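You operate a simulated robot arm through the tools that you are given. There is no shell and no other tool. Be economical: measure what you need, move in short steps, check, and stop when the job is done.

Carry out the task below with a simulated robot arm. There is one attempt and no reset: what you move stays moved.

TASK
Dust the patch on the dresser, then lay the purple soap there.
Fine: first move the wooden cube between the valet tray's marks; the dust pad goes in the end bay by the red mark; leave other cubes alone.
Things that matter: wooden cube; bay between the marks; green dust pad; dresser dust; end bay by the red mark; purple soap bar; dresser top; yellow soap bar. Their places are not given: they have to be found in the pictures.

It is judged by the outcome, as a careful person would: the job done as asked, and still so three seconds after it is handed in. It fails if anything else is knocked over, pushed out of place, dropped, spilled or broken.

THE ROBOT
A 7-joint arm with a two-finger parallel gripper, fixed in place. Base frame: the origin is at the foot of the arm, x ahead of it, y to its left, z up; the work surface is at about z = 0. Lengths are in m, angles in rad, forces in N, time in s.
With the tool pointing down near the work surface it reaches from about 0.24 to 0.62 m from the base axis. Its first joint turns from -1.152 to 1.152 rad. Payload 2.6 kg.
Tool frame: the origin (TCP) lies between the finger pads and is the grasp point; the fingertips stand 0.03 m ahead of it; z points along the fingers, y is the line along which they close. The gripper opens to 0.094 m. The fingers are 0.028 m wide and 0.01 m thick; the gripper's body (0.05 by 0.096 m) begins 0.055 m behind the TCP.
Orientation is that of the tool frame in the base frame, as a unit quaternion [w, x, y, z]. With the fingers straight down and closing along the base's y, the tool's x points along the base's -x, its y along +y and its z along -z.

THE INTERFACE
- The arm moves only by the tool play_rows. Its argument "motion" is one flat list of numbers, 7 for each row, row after row: the shift along the tool's x, y, z in m, then the turn, a rotation vector about the tool's x, y, z in rad, then the gripper command, from -1 (fully open) to 1 (shut), values between in proportion. In form: [x, y, z, ax, ay, az, gripper, x, y, z, ax, ay, az, gripper, ...]. A call has 1 to 12 rows; each row is the pose to reach, as a shift and turn from the pose commanded when the call began, along the tool's axes at that moment. A row lasts 0.2 s, in which the tool goes at most 0.05 m and 0.15 rad; a call with a longer step from one row to the next is refused whole, and so is a gripper value outside its range. A pose out of reach is approached as far as the arm can. The call stops where the force on the tool passes 40 N (or 10 N more than at its start, if that is more) or the arm is blocked; 0.2 s more then pass. The fingers move at their own pace (about 0.072 m/s each) and stop on an object; they squeeze with about 38 N. The grip force told is the motor's: it shows also when the fingers shut on nothing. Time passes only in rows, and 0.2 s behind the last, so rows that repeat a pose let the fingers close. It gives the time, the measured TCP pose, the force on the tool (base axes), the opening and the grip force at its end, in the units of the frame above (readings bear some noise).
- Cameras (640 x 400 px; columns grow to the right, rows downward): "scene" is fixed at [-0.02, 0.421, 0.5461]; the picture's right is [-1.00, -0.00, 0.00], its down [-0.00, 0.74, -0.67] and it looks along [0.00, -0.67, -0.74] (base axes); focal length 214 px, centre (320, 200). "wrist" rides on the gripper at [-0.037, 0, -0.058] in the tool frame; the picture's right is [0.00, -1.00, 0.00], its down [0.97, 0.00, -0.24] and it looks along [0.24, 0.00, 0.97] (tool axes); focal length 218 px, centre (320, 200).
- snapshot(camera): a new picture of that camera. No time passes.
- locate(camera, pixels): for up to 12 pixels [column, row] of the newest picture of that camera ("zoom" is the newest enlarged one), the place [x, y, z] in the base frame of the surface seen there, good to about 0.002 m. No time passes.
- inspect(camera, box): a new picture of the part [left, top, right, bottom] of that camera's present view, enlarged. No time passes.
- job_done(): hands the job in; it is judged then, once.

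Work in short steps. Measure before you move; look again where a grasp or a placing could have gone wrong, and mend it. You have 80 turns and 38 pictures in all, those below and enlarged ones among them. Open the gripper and draw the arm clear of the work before you hand the job in, unless the task says otherwise; then end with one line.

The tools are called after "Emit:" as a command line: name --argument value ..., lists and objects as JSON in quotes. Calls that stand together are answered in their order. play_rows: Moves the arm, as the interface text tells. Its arguments: {"type":"object","properties":{"motion":{"type":"array","items":{"type":"number"}}},"required":["motion"]} The other tools are called the same way: snapshot (camera) takes a picture; locate (camera, pixels) gives the place of the surface under pixels of a picture; inspect (camera, box) takes an enlarged picture of a part of a camera's view; job_done () hands the job in.

At the start:

```text
time: 0.0
ee_pos: [0.3999, 0.1477, 0.3102]
orientation: [0.001, -0.001, 1.0, 0.001]
wrist_force: [0.5, 0.1, -0.3]
grip_width: 0.0939
gripper_force: 0.0
```

scene: 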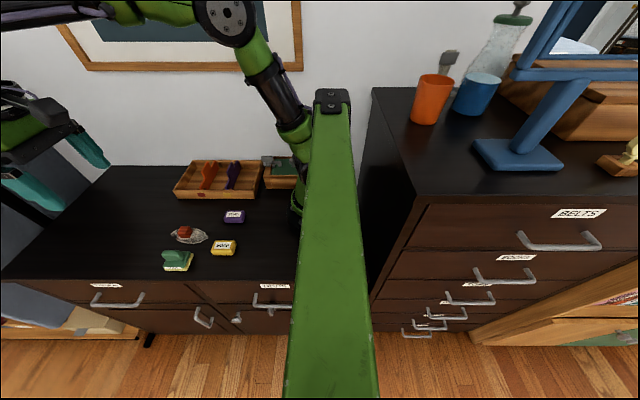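
wrist: 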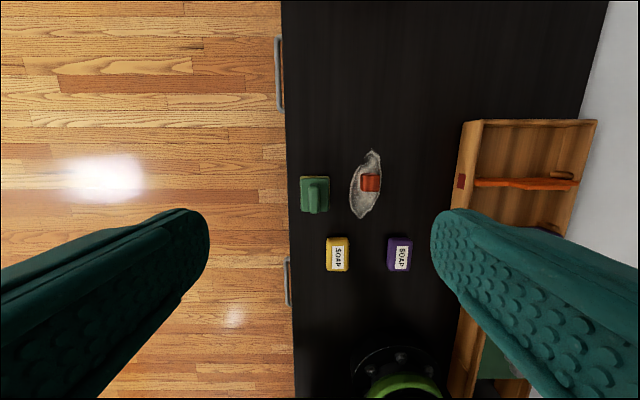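

The scene shows a tray around (220,178), with soaps, pad and dust near (190,235). I'll enlarge those areas.

Emit:
inspect --camera "scene" --box '[140, 140, 310, 280]'

Emit:
inspect --camera "wrist" --box '[280, 100, 620, 400]'

```text
2.86 times, centred on (225, 210) of scene
```

zoom: 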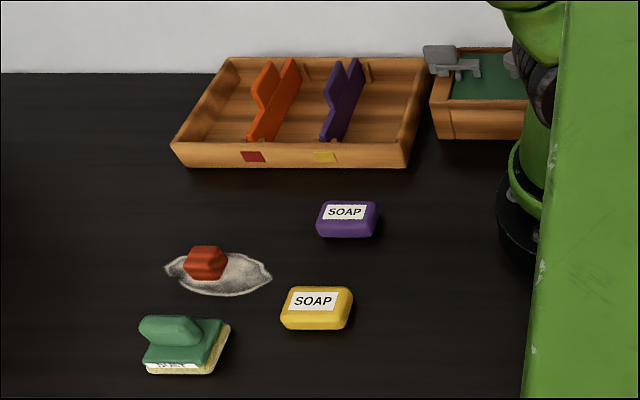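

```text
1.33 times, centred on (450, 250) of wrist
```

zoom: 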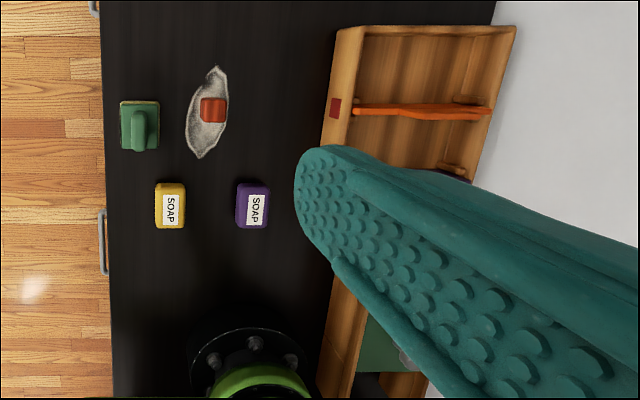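

Next I'll measure key points: the objects in the scene view and the tray.

Emit:
inspect --camera "scene" --box '[155, 150, 275, 225]'

Emit:
locate --camera "wrist" --pixels '[[370, 183], [372, 152], [362, 217], [315, 195], [302, 178], [329, 178], [302, 212], [337, 254], [400, 254], [461, 181], [390, 285], [450, 80]]'

```text
5.33 times, centred on (215, 188) of scene
```

zoom: 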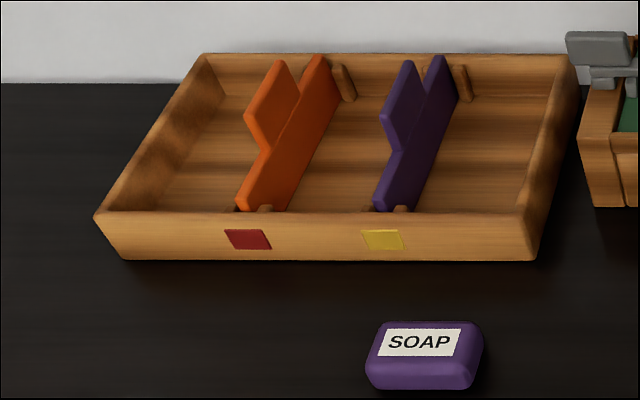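

```text
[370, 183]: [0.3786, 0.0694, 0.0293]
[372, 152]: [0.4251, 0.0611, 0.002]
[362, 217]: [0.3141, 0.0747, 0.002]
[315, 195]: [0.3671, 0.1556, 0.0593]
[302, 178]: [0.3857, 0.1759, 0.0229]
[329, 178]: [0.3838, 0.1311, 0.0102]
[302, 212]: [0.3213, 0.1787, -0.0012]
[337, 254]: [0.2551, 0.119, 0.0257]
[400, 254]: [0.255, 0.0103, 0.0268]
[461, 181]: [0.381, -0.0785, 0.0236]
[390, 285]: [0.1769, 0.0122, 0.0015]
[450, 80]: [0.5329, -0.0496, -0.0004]
```

Emit:
locate --camera "zoom" --pixels '[[97, 214], [205, 56], [573, 58], [533, 215], [245, 205], [383, 205], [278, 64], [407, 64], [318, 58], [440, 58], [320, 180], [180, 180]]'

Emit:
locate --camera "scene" --pixels '[[184, 231], [190, 238], [178, 231], [199, 231], [171, 254], [176, 268], [207, 236], [222, 247]]'

```text
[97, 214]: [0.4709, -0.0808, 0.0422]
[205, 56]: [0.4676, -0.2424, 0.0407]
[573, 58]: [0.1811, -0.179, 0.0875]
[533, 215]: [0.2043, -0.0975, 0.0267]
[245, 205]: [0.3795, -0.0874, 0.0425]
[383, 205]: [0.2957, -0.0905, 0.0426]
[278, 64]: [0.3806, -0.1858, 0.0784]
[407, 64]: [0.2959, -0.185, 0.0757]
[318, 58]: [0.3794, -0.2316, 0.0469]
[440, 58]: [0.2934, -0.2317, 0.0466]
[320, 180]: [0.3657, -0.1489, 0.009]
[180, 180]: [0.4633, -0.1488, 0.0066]
```

```text
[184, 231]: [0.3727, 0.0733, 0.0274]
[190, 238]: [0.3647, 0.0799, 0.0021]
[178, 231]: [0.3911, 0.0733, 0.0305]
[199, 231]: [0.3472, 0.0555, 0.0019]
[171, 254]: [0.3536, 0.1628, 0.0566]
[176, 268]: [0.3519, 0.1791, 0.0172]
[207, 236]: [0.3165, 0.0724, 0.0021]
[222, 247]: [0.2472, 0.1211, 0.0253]
```

Cube is at about (0.379, 0.07), and the bays run 0.296–0.380 (middle) and 0.383–0.465 (red end). I'll drop lower above the cube for a close look.

Emit:
play_rows --motion '[0, -0.025, 0.035, 0, 0, 0, -1, 0, -0.05, 0.07, 0, 0, 0, -1, 0.01, -0.076, 0.11, 0, 0, 0, -1, 0.01, -0.076, 0.11, 0, 0, 0, -1]'

Emit:
snapshot --camera "wrist"

```text
time: 1.0
ee_pos: [0.3918, 0.0705, 0.1982]
orientation: [0.0, 0.0, 1.0, 0.0]
wrist_force: [0.0, 1.1, -1.6]
grip_width: 0.0942
gripper_force: 0.2
```

```text
32 pictures are left
```

wrist: 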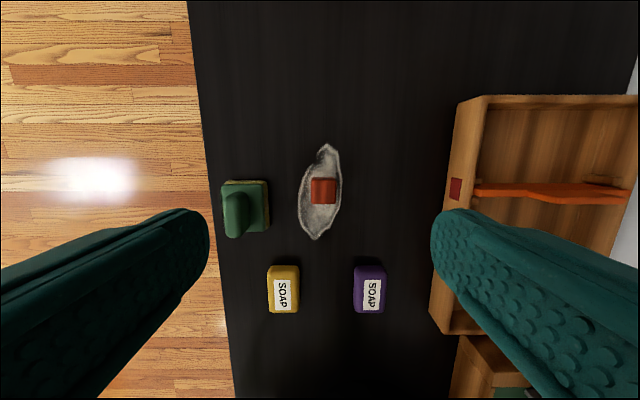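

Emit:
inspect --camera "wrist" --box '[210, 130, 400, 250]'

Emit:
locate --camera "wrist" --pixels '[[312, 179], [334, 179], [334, 202], [312, 202], [323, 190], [327, 145], [315, 238], [303, 190], [341, 190], [236, 215], [262, 205], [262, 186]]'

```text
3.33 times, centred on (305, 190) of wrist
```

zoom: 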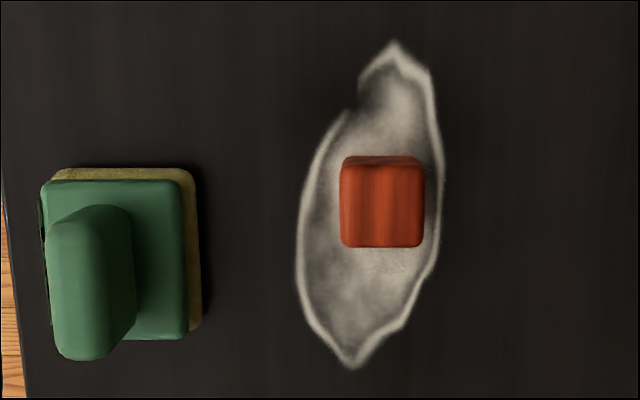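

```text
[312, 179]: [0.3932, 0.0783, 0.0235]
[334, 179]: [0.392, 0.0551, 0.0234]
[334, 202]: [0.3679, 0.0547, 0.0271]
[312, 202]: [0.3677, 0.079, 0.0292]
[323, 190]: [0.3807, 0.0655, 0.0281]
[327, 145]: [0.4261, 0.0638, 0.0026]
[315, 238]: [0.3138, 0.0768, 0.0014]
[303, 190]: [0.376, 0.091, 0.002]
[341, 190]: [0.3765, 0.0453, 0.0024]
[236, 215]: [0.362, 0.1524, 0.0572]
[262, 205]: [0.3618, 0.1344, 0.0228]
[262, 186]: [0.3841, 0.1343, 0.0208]
```

Cube is at (0.380, 0.067), about 0.026 wide and 0.028 high, square to the axes. I'll descend with the fingers half open and grasp it along y.

Emit:
play_rows --motion '[0.005, -0.002, 0.045, 0, 0, 0, 0, 0.011, -0.004, 0.09, 0, 0, 0, 0, 0.011, -0.004, 0.13, 0, 0, 0, 0, 0.011, -0.004, 0.155, 0, 0, 0, 0, 0.011, -0.004, 0.165, 0, 0, 0, 0, 0.011, -0.004, 0.165, 0, 0, 0, 0, 0.011, -0.004, 0.165, 0, 0, 0, 1, 0.011, -0.004, 0.165, 0, 0, 0, 1, 0.011, -0.004, 0.165, 0, 0, 0, 1]'

```text
time: 3.0
ee_pos: [0.3784, 0.0682, 0.0341]
orientation: [0.0, 0.0, 1.0, 0.0]
wrist_force: [-0.4, 0.0, 0.8]
grip_width: 0.0261
gripper_force: 37.7
```

Gripped (0.0261). Lift and carry it above the middle bay at (0.338, -0.16).

Emit:
play_rows --motion '[0, 0, -0.045, 0, 0, 0, 1, 0, 0, -0.09, 0, 0, 0, 1, 0.008, -0.035, -0.12, 0, 0, 0, 1, 0.016, -0.08, -0.12, 0, 0, 0, 1, 0.024, -0.125, -0.12, 0, 0, 0, 1, 0.032, -0.17, -0.12, 0, 0, 0, 1, 0.041, -0.21, -0.12, 0, 0, 0, 1, 0.041, -0.228, -0.12, 0, 0, 0, 1, 0.041, -0.228, -0.12, 0, 0, 0, 1]'

Emit:
snapshot --camera "wrist"

```text
time: 5.0
ee_pos: [0.3388, -0.162, 0.153]
orientation: [-0.001, -0.001, 1.0, 0.0]
wrist_force: [-0.3, 0.5, 0.1]
grip_width: 0.0263
gripper_force: 38.0
```

```text
30 pictures are left
```

wrist: 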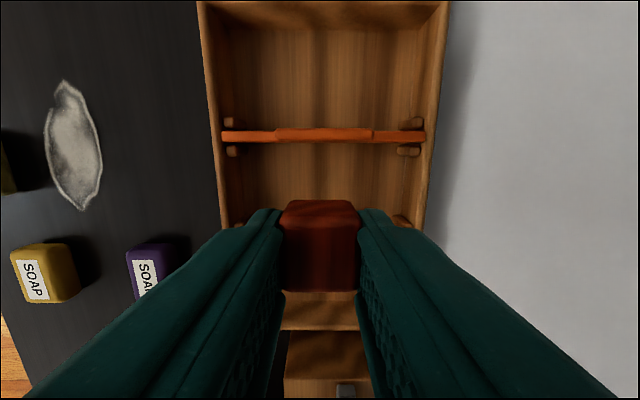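

Emit:
locate --camera "wrist" --pixels '[[320, 170], [320, 90], [320, 130], [320, 15], [300, 310], [240, 140], [405, 140], [211, 140], [430, 140], [320, 330], [235, 225], [405, 220]]'

```text
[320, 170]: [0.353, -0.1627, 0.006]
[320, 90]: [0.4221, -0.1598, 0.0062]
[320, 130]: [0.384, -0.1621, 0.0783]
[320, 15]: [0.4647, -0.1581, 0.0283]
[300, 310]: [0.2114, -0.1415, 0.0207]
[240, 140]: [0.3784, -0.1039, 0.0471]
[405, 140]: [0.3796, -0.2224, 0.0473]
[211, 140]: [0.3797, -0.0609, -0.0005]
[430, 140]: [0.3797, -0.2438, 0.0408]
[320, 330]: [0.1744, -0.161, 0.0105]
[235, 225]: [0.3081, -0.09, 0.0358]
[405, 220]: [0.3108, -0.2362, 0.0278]
```

The floor is at z=0.006 and the bay centre at x=0.337. Lower the cube 0.113, release with a partial opening, and rise.

Emit:
play_rows --motion '[0.001, 0, 0.045, 0, 0, 0, 1, 0.001, 0, 0.085, 0, 0, 0, 1, 0.001, 0, 0.105, 0, 0, 0, 1, 0.001, 0, 0.112, 0, 0, 0, 1, 0.001, 0, 0.113, 0, 0, 0, 1, 0.001, 0, 0.113, 0, 0, 0, 0, 0.001, 0, 0.113, 0, 0, 0, 0, 0.001, 0, 0.113, 0, 0, 0, 0, 0.001, 0, 0.08, 0, 0, 0, 0, 0.001, 0, 0.04, 0, 0, 0, 0, 0.001, 0, 0, 0, 0, 0, 0]'

Emit:
snapshot --camera "wrist"

```text
time: 7.4
ee_pos: [0.3381, -0.1604, 0.1524]
orientation: [0.0, 0.0, 1.0, 0.0]
wrist_force: [-0.6, 0.4, -0.8]
grip_width: 0.047
gripper_force: 0.1
```

```text
29 pictures are left
```

wrist: 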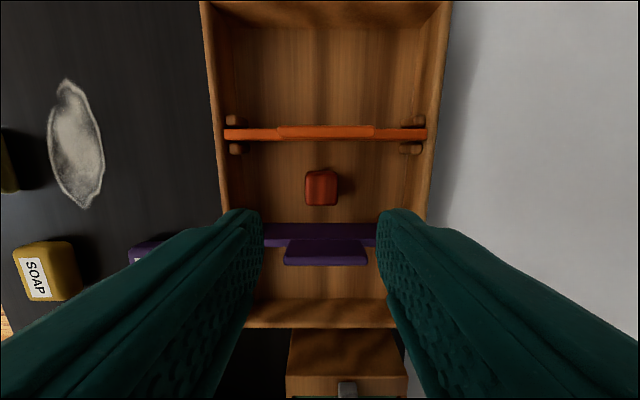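

The cube rests in the middle bay. Now I'll go over the green pad for a close look.

Emit:
play_rows --motion '[0, 0.045, -0.015, 0, 0, 0, -1, 0, 0.09, -0.03, 0, 0, 0, -1, 0, 0.135, -0.045, 0, 0, 0, -1, 0, 0.18, -0.045, 0, 0, 0, -1, -0.01, 0.225, -0.045, 0, 0, 0, -1, -0.02, 0.27, -0.045, 0, 0, 0, -1, -0.03, 0.315, -0.045, 0, 0, 0, -1, -0.03, 0.315, -0.045, 0, 0, 0, -1]'

Emit:
snapshot --camera "wrist"

Emit:
inspect --camera "wrist" --box '[230, 120, 410, 240]'

```text
time: 9.2
ee_pos: [0.3678, 0.1552, 0.1975]
orientation: [0.0, 0.0, 1.0, 0.0]
wrist_force: [0.4, -0.4, 0.4]
grip_width: 0.094
gripper_force: 0.0
```

```text
28 pictures are left
```

wrist: 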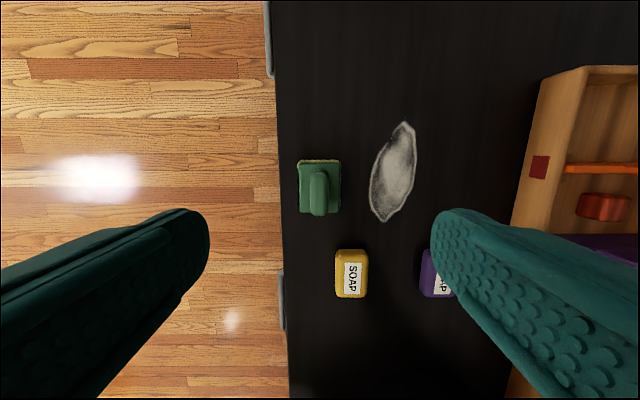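

```text
3.33 times, centred on (320, 180) of wrist
```

zoom: 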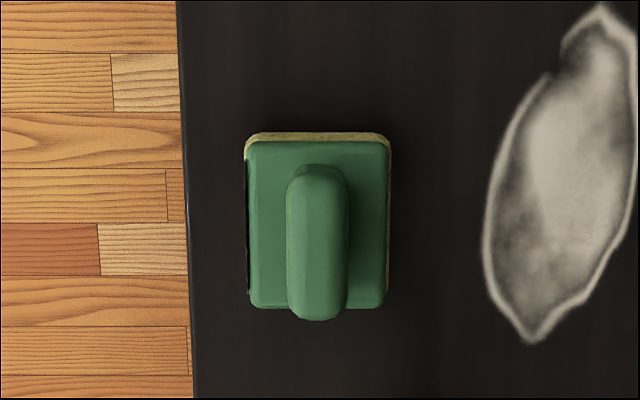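

Emit:
locate --camera "zoom" --pixels '[[317, 190], [317, 300], [292, 245], [342, 245], [318, 245], [260, 150], [380, 150], [260, 298], [380, 298], [600, 8], [530, 342], [487, 240]]'

Emit:
locate --camera "wrist" --pixels '[[416, 160], [282, 200], [335, 250], [368, 250], [350, 297]]'

```text
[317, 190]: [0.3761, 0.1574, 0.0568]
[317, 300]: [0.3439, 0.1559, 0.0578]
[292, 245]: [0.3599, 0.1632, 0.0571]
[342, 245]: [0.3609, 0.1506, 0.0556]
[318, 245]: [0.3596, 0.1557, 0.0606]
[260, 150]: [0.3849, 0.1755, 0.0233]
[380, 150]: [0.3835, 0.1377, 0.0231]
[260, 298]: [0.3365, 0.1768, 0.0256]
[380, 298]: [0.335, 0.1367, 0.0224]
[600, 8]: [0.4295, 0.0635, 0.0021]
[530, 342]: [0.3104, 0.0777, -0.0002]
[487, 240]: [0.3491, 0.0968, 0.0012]
```

```text
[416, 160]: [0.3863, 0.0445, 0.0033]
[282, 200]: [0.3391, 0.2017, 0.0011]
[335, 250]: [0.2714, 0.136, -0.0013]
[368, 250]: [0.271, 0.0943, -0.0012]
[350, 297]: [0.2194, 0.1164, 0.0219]
```

Pad handle centre is (0.360, 0.157), 0.017 wide, top 0.06; its base spans 0.335–0.386 × 0.135–0.179. I'll grip the handle with TCP at z≈0.058.

Emit:
play_rows --motion '[0.004, 0.001, 0.045, 0, 0, 0, 0, 0.008, 0.001, 0.09, 0, 0, 0, 0, 0.008, 0.001, 0.125, 0, 0, 0, 0, 0.008, 0.001, 0.14, 0, 0, 0, 0, 0.008, 0.001, 0.14, 0, 0, 0, 0, 0.008, 0.001, 0.14, 0, 0, 0, 1, 0.008, 0.001, 0.14, 0, 0, 0, 1, 0.008, 0.001, 0.14, 0, 0, 0, 1, 0.008, 0.001, 0.12, 0, 0, 0, 1, 0.008, 0.001, 0.12, 0, 0, 0, 1]'

Emit:
snapshot --camera "wrist"

```text
time: 11.4
ee_pos: [0.3602, 0.1553, 0.0789]
orientation: [0.001, 0.0, 1.0, 0.001]
wrist_force: [-0.7, -0.1, -0.3]
grip_width: 0.0215
gripper_force: 37.8
```

```text
26 pictures are left
```

wrist: 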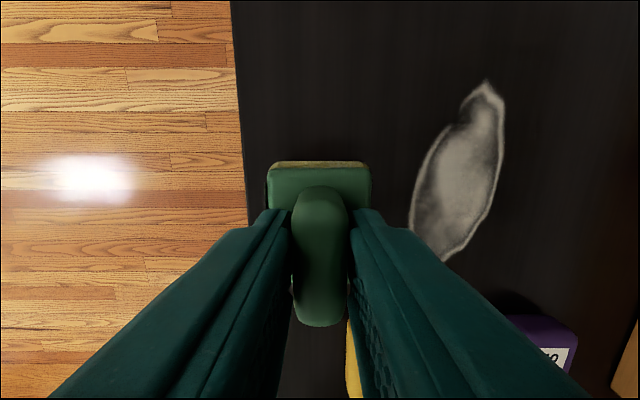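

The pad is held and lifted 2 cm. Move over the near edge of the dust (0.335, 0.087) and lower to a light contact.

Emit:
play_rows --motion '[0.012, -0.04, 0, 0, 0, 0, 1, 0.025, -0.069, 0, 0, 0, 0, 1, 0.025, -0.069, 0.012, 0, 0, 0, 1, 0.025, -0.069, 0.019, 0, 0, 0, 1, 0.025, -0.069, 0.0215, 0, 0, 0, 1, 0.025, -0.069, 0.0215, 0, 0, 0, 1]'

```text
time: 12.8
ee_pos: [0.3359, 0.087, 0.0588]
orientation: [0.0, 0.001, 1.0, 0.0]
wrist_force: [-0.3, 0.0, -0.2]
grip_width: 0.0215
gripper_force: 38.0
```

Emit:
play_rows --motion '[0, 0, 0.001, 0, 0, 0, 1, 0, 0, 0.002, 0, 0, 0, 1, 0, 0, 0.002, 0, 0, 0, 1]'

```text
time: 13.6
ee_pos: [0.3357, 0.0863, 0.0565]
orientation: [0.001, 0.0, 1.0, -0.001]
wrist_force: [-1.7, -2.1, 10.4]
grip_width: 0.0217
gripper_force: 37.8
```

Contact at about 10 N. Now I'll wipe in serpentine strokes along x.

Emit:
play_rows --motion '[-0.03, 0, 0, 0, 0, 0, 1, -0.06, 0, 0, 0, 0, 0, 1, -0.085, 0, 0, 0, 0, 0, 1, -0.085, -0.016, 0, 0, 0, 0, 1, -0.05, -0.016, 0, 0, 0, 0, 1, -0.015, -0.016, 0, 0, 0, 0, 1, 0.015, -0.016, 0, 0, 0, 0, 1, 0.01, -0.032, 0, 0, 0, 0, 1, -0.02, -0.032, 0, 0, 0, 0, 1, -0.05, -0.032, 0, 0, 0, 0, 1, -0.08, -0.032, 0, 0, 0, 0, 1, -0.085, -0.025, 0, 0, 0, 0, 1]'

Emit:
snapshot --camera "scene"

```text
time: 16.2
ee_pos: [0.4213, 0.0609, 0.0562]
orientation: [0.001, -0.001, 1.0, -0.001]
wrist_force: [-2.3, -6.1, 12.8]
grip_width: 0.0213
gripper_force: 38.3
```

```text
25 pictures are left
```

scene: 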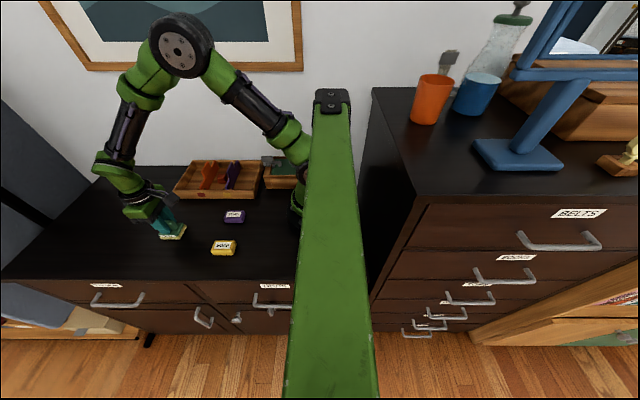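

The patch looks clean from here; I'll lift and check the spot under the gripper.

Emit:
play_rows --motion '[0, 0, -0.045, 0, 0, 0, 1, 0, 0, -0.09, 0, 0, 0, 1, 0, 0, -0.11, 0, 0, 0, 1, 0, 0, -0.11, 0, 0, 0, 1]'

Emit:
snapshot --camera "wrist"

Emit:
inspect --camera "scene" --box '[140, 150, 290, 270]'

```text
time: 17.2
ee_pos: [0.4209, 0.063, 0.1671]
orientation: [0.0, 0.0, 1.0, 0.0]
wrist_force: [0.2, 0.5, -0.1]
grip_width: 0.0219
gripper_force: 38.4
```

```text
24 pictures are left
```

wrist: 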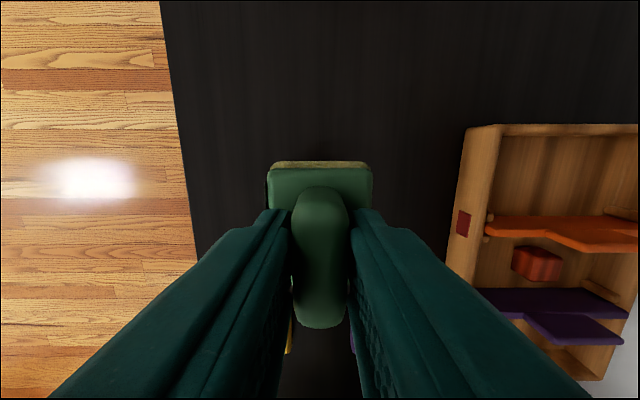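

```text
3.33 times, centred on (215, 210) of scene
```

zoom: 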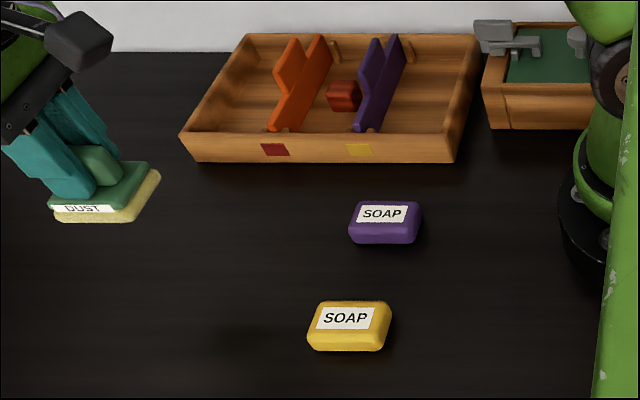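

Dust is gone. Carry the pad at this height to above the red-mark end bay (0.422, -0.16).

Emit:
play_rows --motion '[0, -0.045, 0, 0, 0, 0, 1, 0, -0.09, 0, 0, 0, 0, 1, 0, -0.135, 0, 0, 0, 0, 1, 0, -0.18, 0, 0, 0, 0, 1, 0, -0.215, 0, 0, 0, 0, 1, 0, -0.223, 0, 0, 0, 0, 1, 0, -0.223, 0, 0, 0, 0, 1]'

Emit:
snapshot --camera "wrist"

```text
time: 18.8
ee_pos: [0.419, -0.161, 0.1665]
orientation: [0.0, 0.0, 1.0, 0.0]
wrist_force: [-1.0, -0.7, -0.5]
grip_width: 0.0216
gripper_force: 38.8
```

```text
22 pictures are left
```

wrist: 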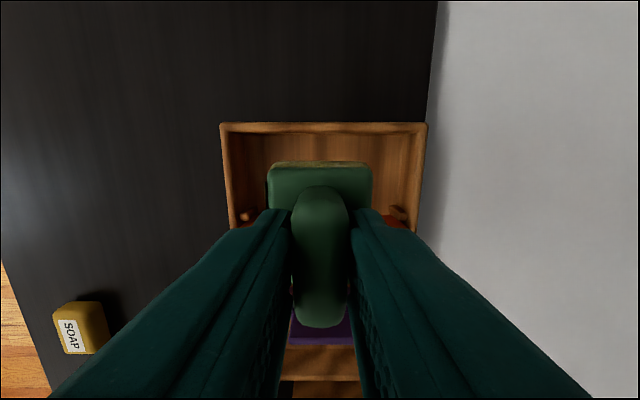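

Lower the pad into the bay, release it and rise.

Emit:
play_rows --motion '[-0.003, 0, 0.03, 0, 0, 0, 1, -0.003, 0, 0.065, 0, 0, 0, 1, -0.003, 0, 0.09, 0, 0, 0, 1, -0.003, 0, 0.1, 0, 0, 0, 1, -0.003, 0, 0.103, 0, 0, 0, 1, -0.003, 0, 0.103, 0, 0, 0, 1, -0.003, 0, 0.103, 0, 0, 0, 0, -0.003, 0, 0.103, 0, 0, 0, 0, -0.003, 0, 0.103, 0, 0, 0, 0, -0.003, 0, 0.06, 0, 0, 0, 0, -0.003, 0, 0.015, 0, 0, 0, 0, -0.003, 0, -0.03, 0, 0, 0, 0]'

Emit:
snapshot --camera "wrist"

```text
time: 21.4
ee_pos: [0.4216, -0.164, 0.1961]
orientation: [0.0, 0.0, 1.0, 0.0]
wrist_force: [-0.7, 0.1, 1.0]
grip_width: 0.0469
gripper_force: 0.0
```

```text
21 pictures are left
```

wrist: 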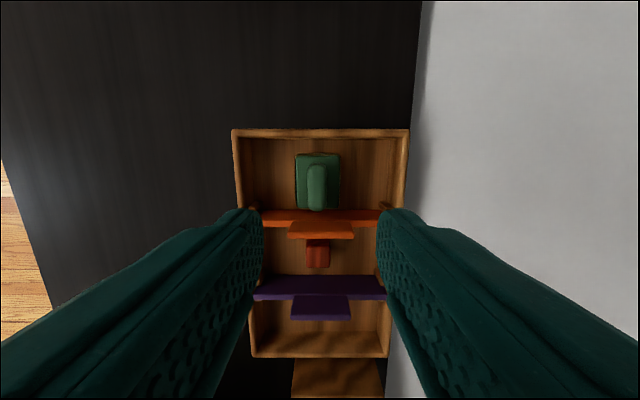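

The pad sits in the end bay. Now move above the purple soap at about (0.255, 0.010).

Emit:
play_rows --motion '[0.026, 0.03, 0, 0, 0, 0, 0.0, 0.052, 0.06, 0, 0, 0, 0, 0.0, 0.078, 0.09, 0, 0, 0, 0, -0.5, 0.104, 0.12, 0, 0, 0, 0, -0.5, 0.13, 0.15, 0, 0, 0, 0, -0.5, 0.15, 0.174, 0, 0, 0, 0, -0.5, 0.15, 0.174, 0, 0, 0, 0, -0.5, 0.15, 0.174, 0, 0, 0, 0, -0.5]'

Emit:
snapshot --camera "wrist"

Emit:
inspect --camera "wrist" --box '[220, 120, 420, 245]'

```text
time: 23.2
ee_pos: [0.2746, 0.009, 0.196]
orientation: [0.0, 0.0, 1.0, 0.0]
wrist_force: [-0.2, 0.2, 0.2]
grip_width: 0.0706
gripper_force: 0.1
```

```text
20 pictures are left
```

wrist: 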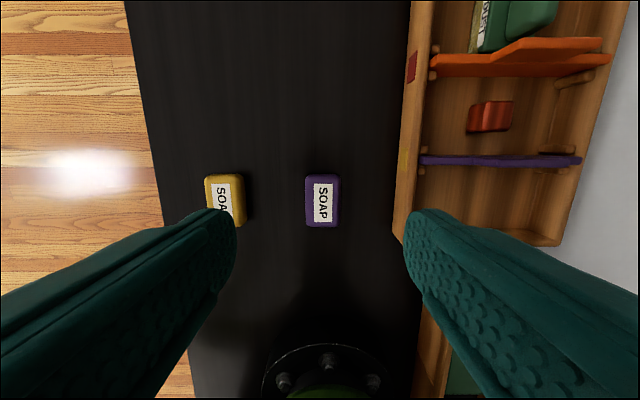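

```text
3.20 times, centred on (320, 182) of wrist
```

zoom: 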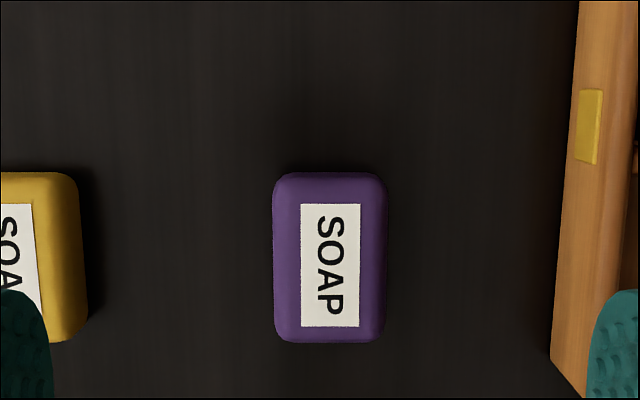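

Emit:
locate --camera "zoom" --pixels '[[330, 265], [330, 180], [330, 338], [280, 260], [382, 260]]'

```text
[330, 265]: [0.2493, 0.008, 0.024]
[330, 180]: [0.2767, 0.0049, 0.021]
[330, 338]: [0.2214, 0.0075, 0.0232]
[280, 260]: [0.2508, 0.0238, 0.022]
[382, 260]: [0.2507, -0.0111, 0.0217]
```

Soap centre (0.250, 0.0065), about 0.036 wide in y and 0.025 high. Descend and grip along y.

Emit:
play_rows --motion '[0.011, -0.002, 0.045, 0, 0, 0, -0.5, 0.022, -0.003, 0.09, 0, 0, 0, -0.5, 0.022, -0.003, 0.13, 0, 0, 0, -0.5, 0.022, -0.003, 0.153, 0, 0, 0, -0.5, 0.022, -0.003, 0.161, 0, 0, 0, -0.5, 0.022, -0.003, 0.161, 0, 0, 0, -0.5, 0.022, -0.003, 0.161, 0, 0, 0, 1, 0.022, -0.003, 0.161, 0, 0, 0, 1, 0.022, -0.003, 0.161, 0, 0, 0, 1, 0.022, -0.003, 0.161, 0, 0, 0, 1]'

```text
time: 25.4
ee_pos: [0.2516, 0.0094, 0.0354]
orientation: [0.0, 0.0, 1.0, -0.001]
wrist_force: [-0.1, 0.2, 0.1]
grip_width: 0.0391
gripper_force: 37.9
```

Gripped (0.039). Lift, carry to the wiped patch centre (0.370, 0.071), set it down, release and rise.

Emit:
play_rows --motion '[0, 0, -0.04, 0, 0, 0, 1, -0.02, 0.01, -0.07, 0, 0, 0, 1, -0.055, 0.03, -0.07, 0, 0, 0, 1, -0.09, 0.05, -0.07, 0, 0, 0, 1, -0.119, 0.063, -0.07, 0, 0, 0, 1, -0.119, 0.063, -0.07, 0, 0, 0, 1]'

Emit:
play_rows --motion '[0, 0, 0.035, 0, 0, 0, 1, 0, 0, 0.06, 0, 0, 0, 1, 0, 0, 0.068, 0, 0, 0, 1, 0, 0, 0.0695, 0, 0, 0, 1, 0, 0, 0.0695, 0, 0, 0, 1]'

```text
time: 26.8
ee_pos: [0.3694, 0.0709, 0.1046]
orientation: [0.0, 0.001, 1.0, 0.0]
wrist_force: [-0.7, 0.6, -0.3]
grip_width: 0.0389
gripper_force: 38.1
```

```text
time: 28.0
ee_pos: [0.369, 0.0729, 0.0349]
orientation: [0.0, 0.0, 1.0, 0.0]
wrist_force: [-0.9, -0.1, 0.0]
grip_width: 0.0392
gripper_force: 38.1
```

Soap is at table height over the patch; release and rise clear.

Emit:
play_rows --motion '[0, 0, 0, 0, 0, 0, -0.5, 0, 0, 0, 0, 0, 0, -0.5, 0, 0, 0, 0, 0, 0, -0.5, 0, 0, -0.045, 0, 0, 0, -0.5, 0, 0, -0.09, 0, 0, 0, -1, 0, 0, -0.135, 0, 0, 0, -1, 0, 0, -0.18, 0, 0, 0, -1, 0, 0, -0.225, 0, 0, 0, -1, 0, 0, -0.25, 0, 0, 0, -1]'

Emit:
snapshot --camera "wrist"

Emit:
inspect --camera "scene" --box '[140, 150, 290, 270]'

```text
time: 30.0
ee_pos: [0.3695, 0.0727, 0.2845]
orientation: [0.0, -0.001, 1.0, 0.001]
wrist_force: [-0.3, 0.7, -0.7]
grip_width: 0.0939
gripper_force: 0.0
```

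```text
18 pictures are left
```

wrist: 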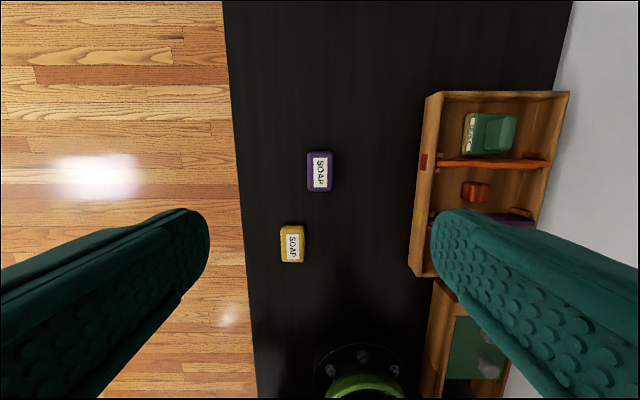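

```text
3.33 times, centred on (215, 210) of scene
```

zoom: 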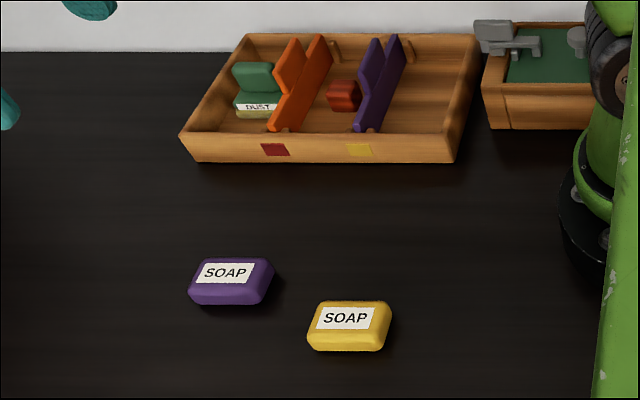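

The cube is in the middle bay, the pad is in the red-mark end bay, and the dust is gone. The purple soap lies on the patch, the yellow soap hasn't moved, and the arm is clear, so I'm handing in.

Emit:
job_done

```text
The job is handed in.
```

I moved the wooden cube between the tray's marks, dusted the patch clean, put the pad in the end bay by the red mark, and laid the purple soap on the patch.
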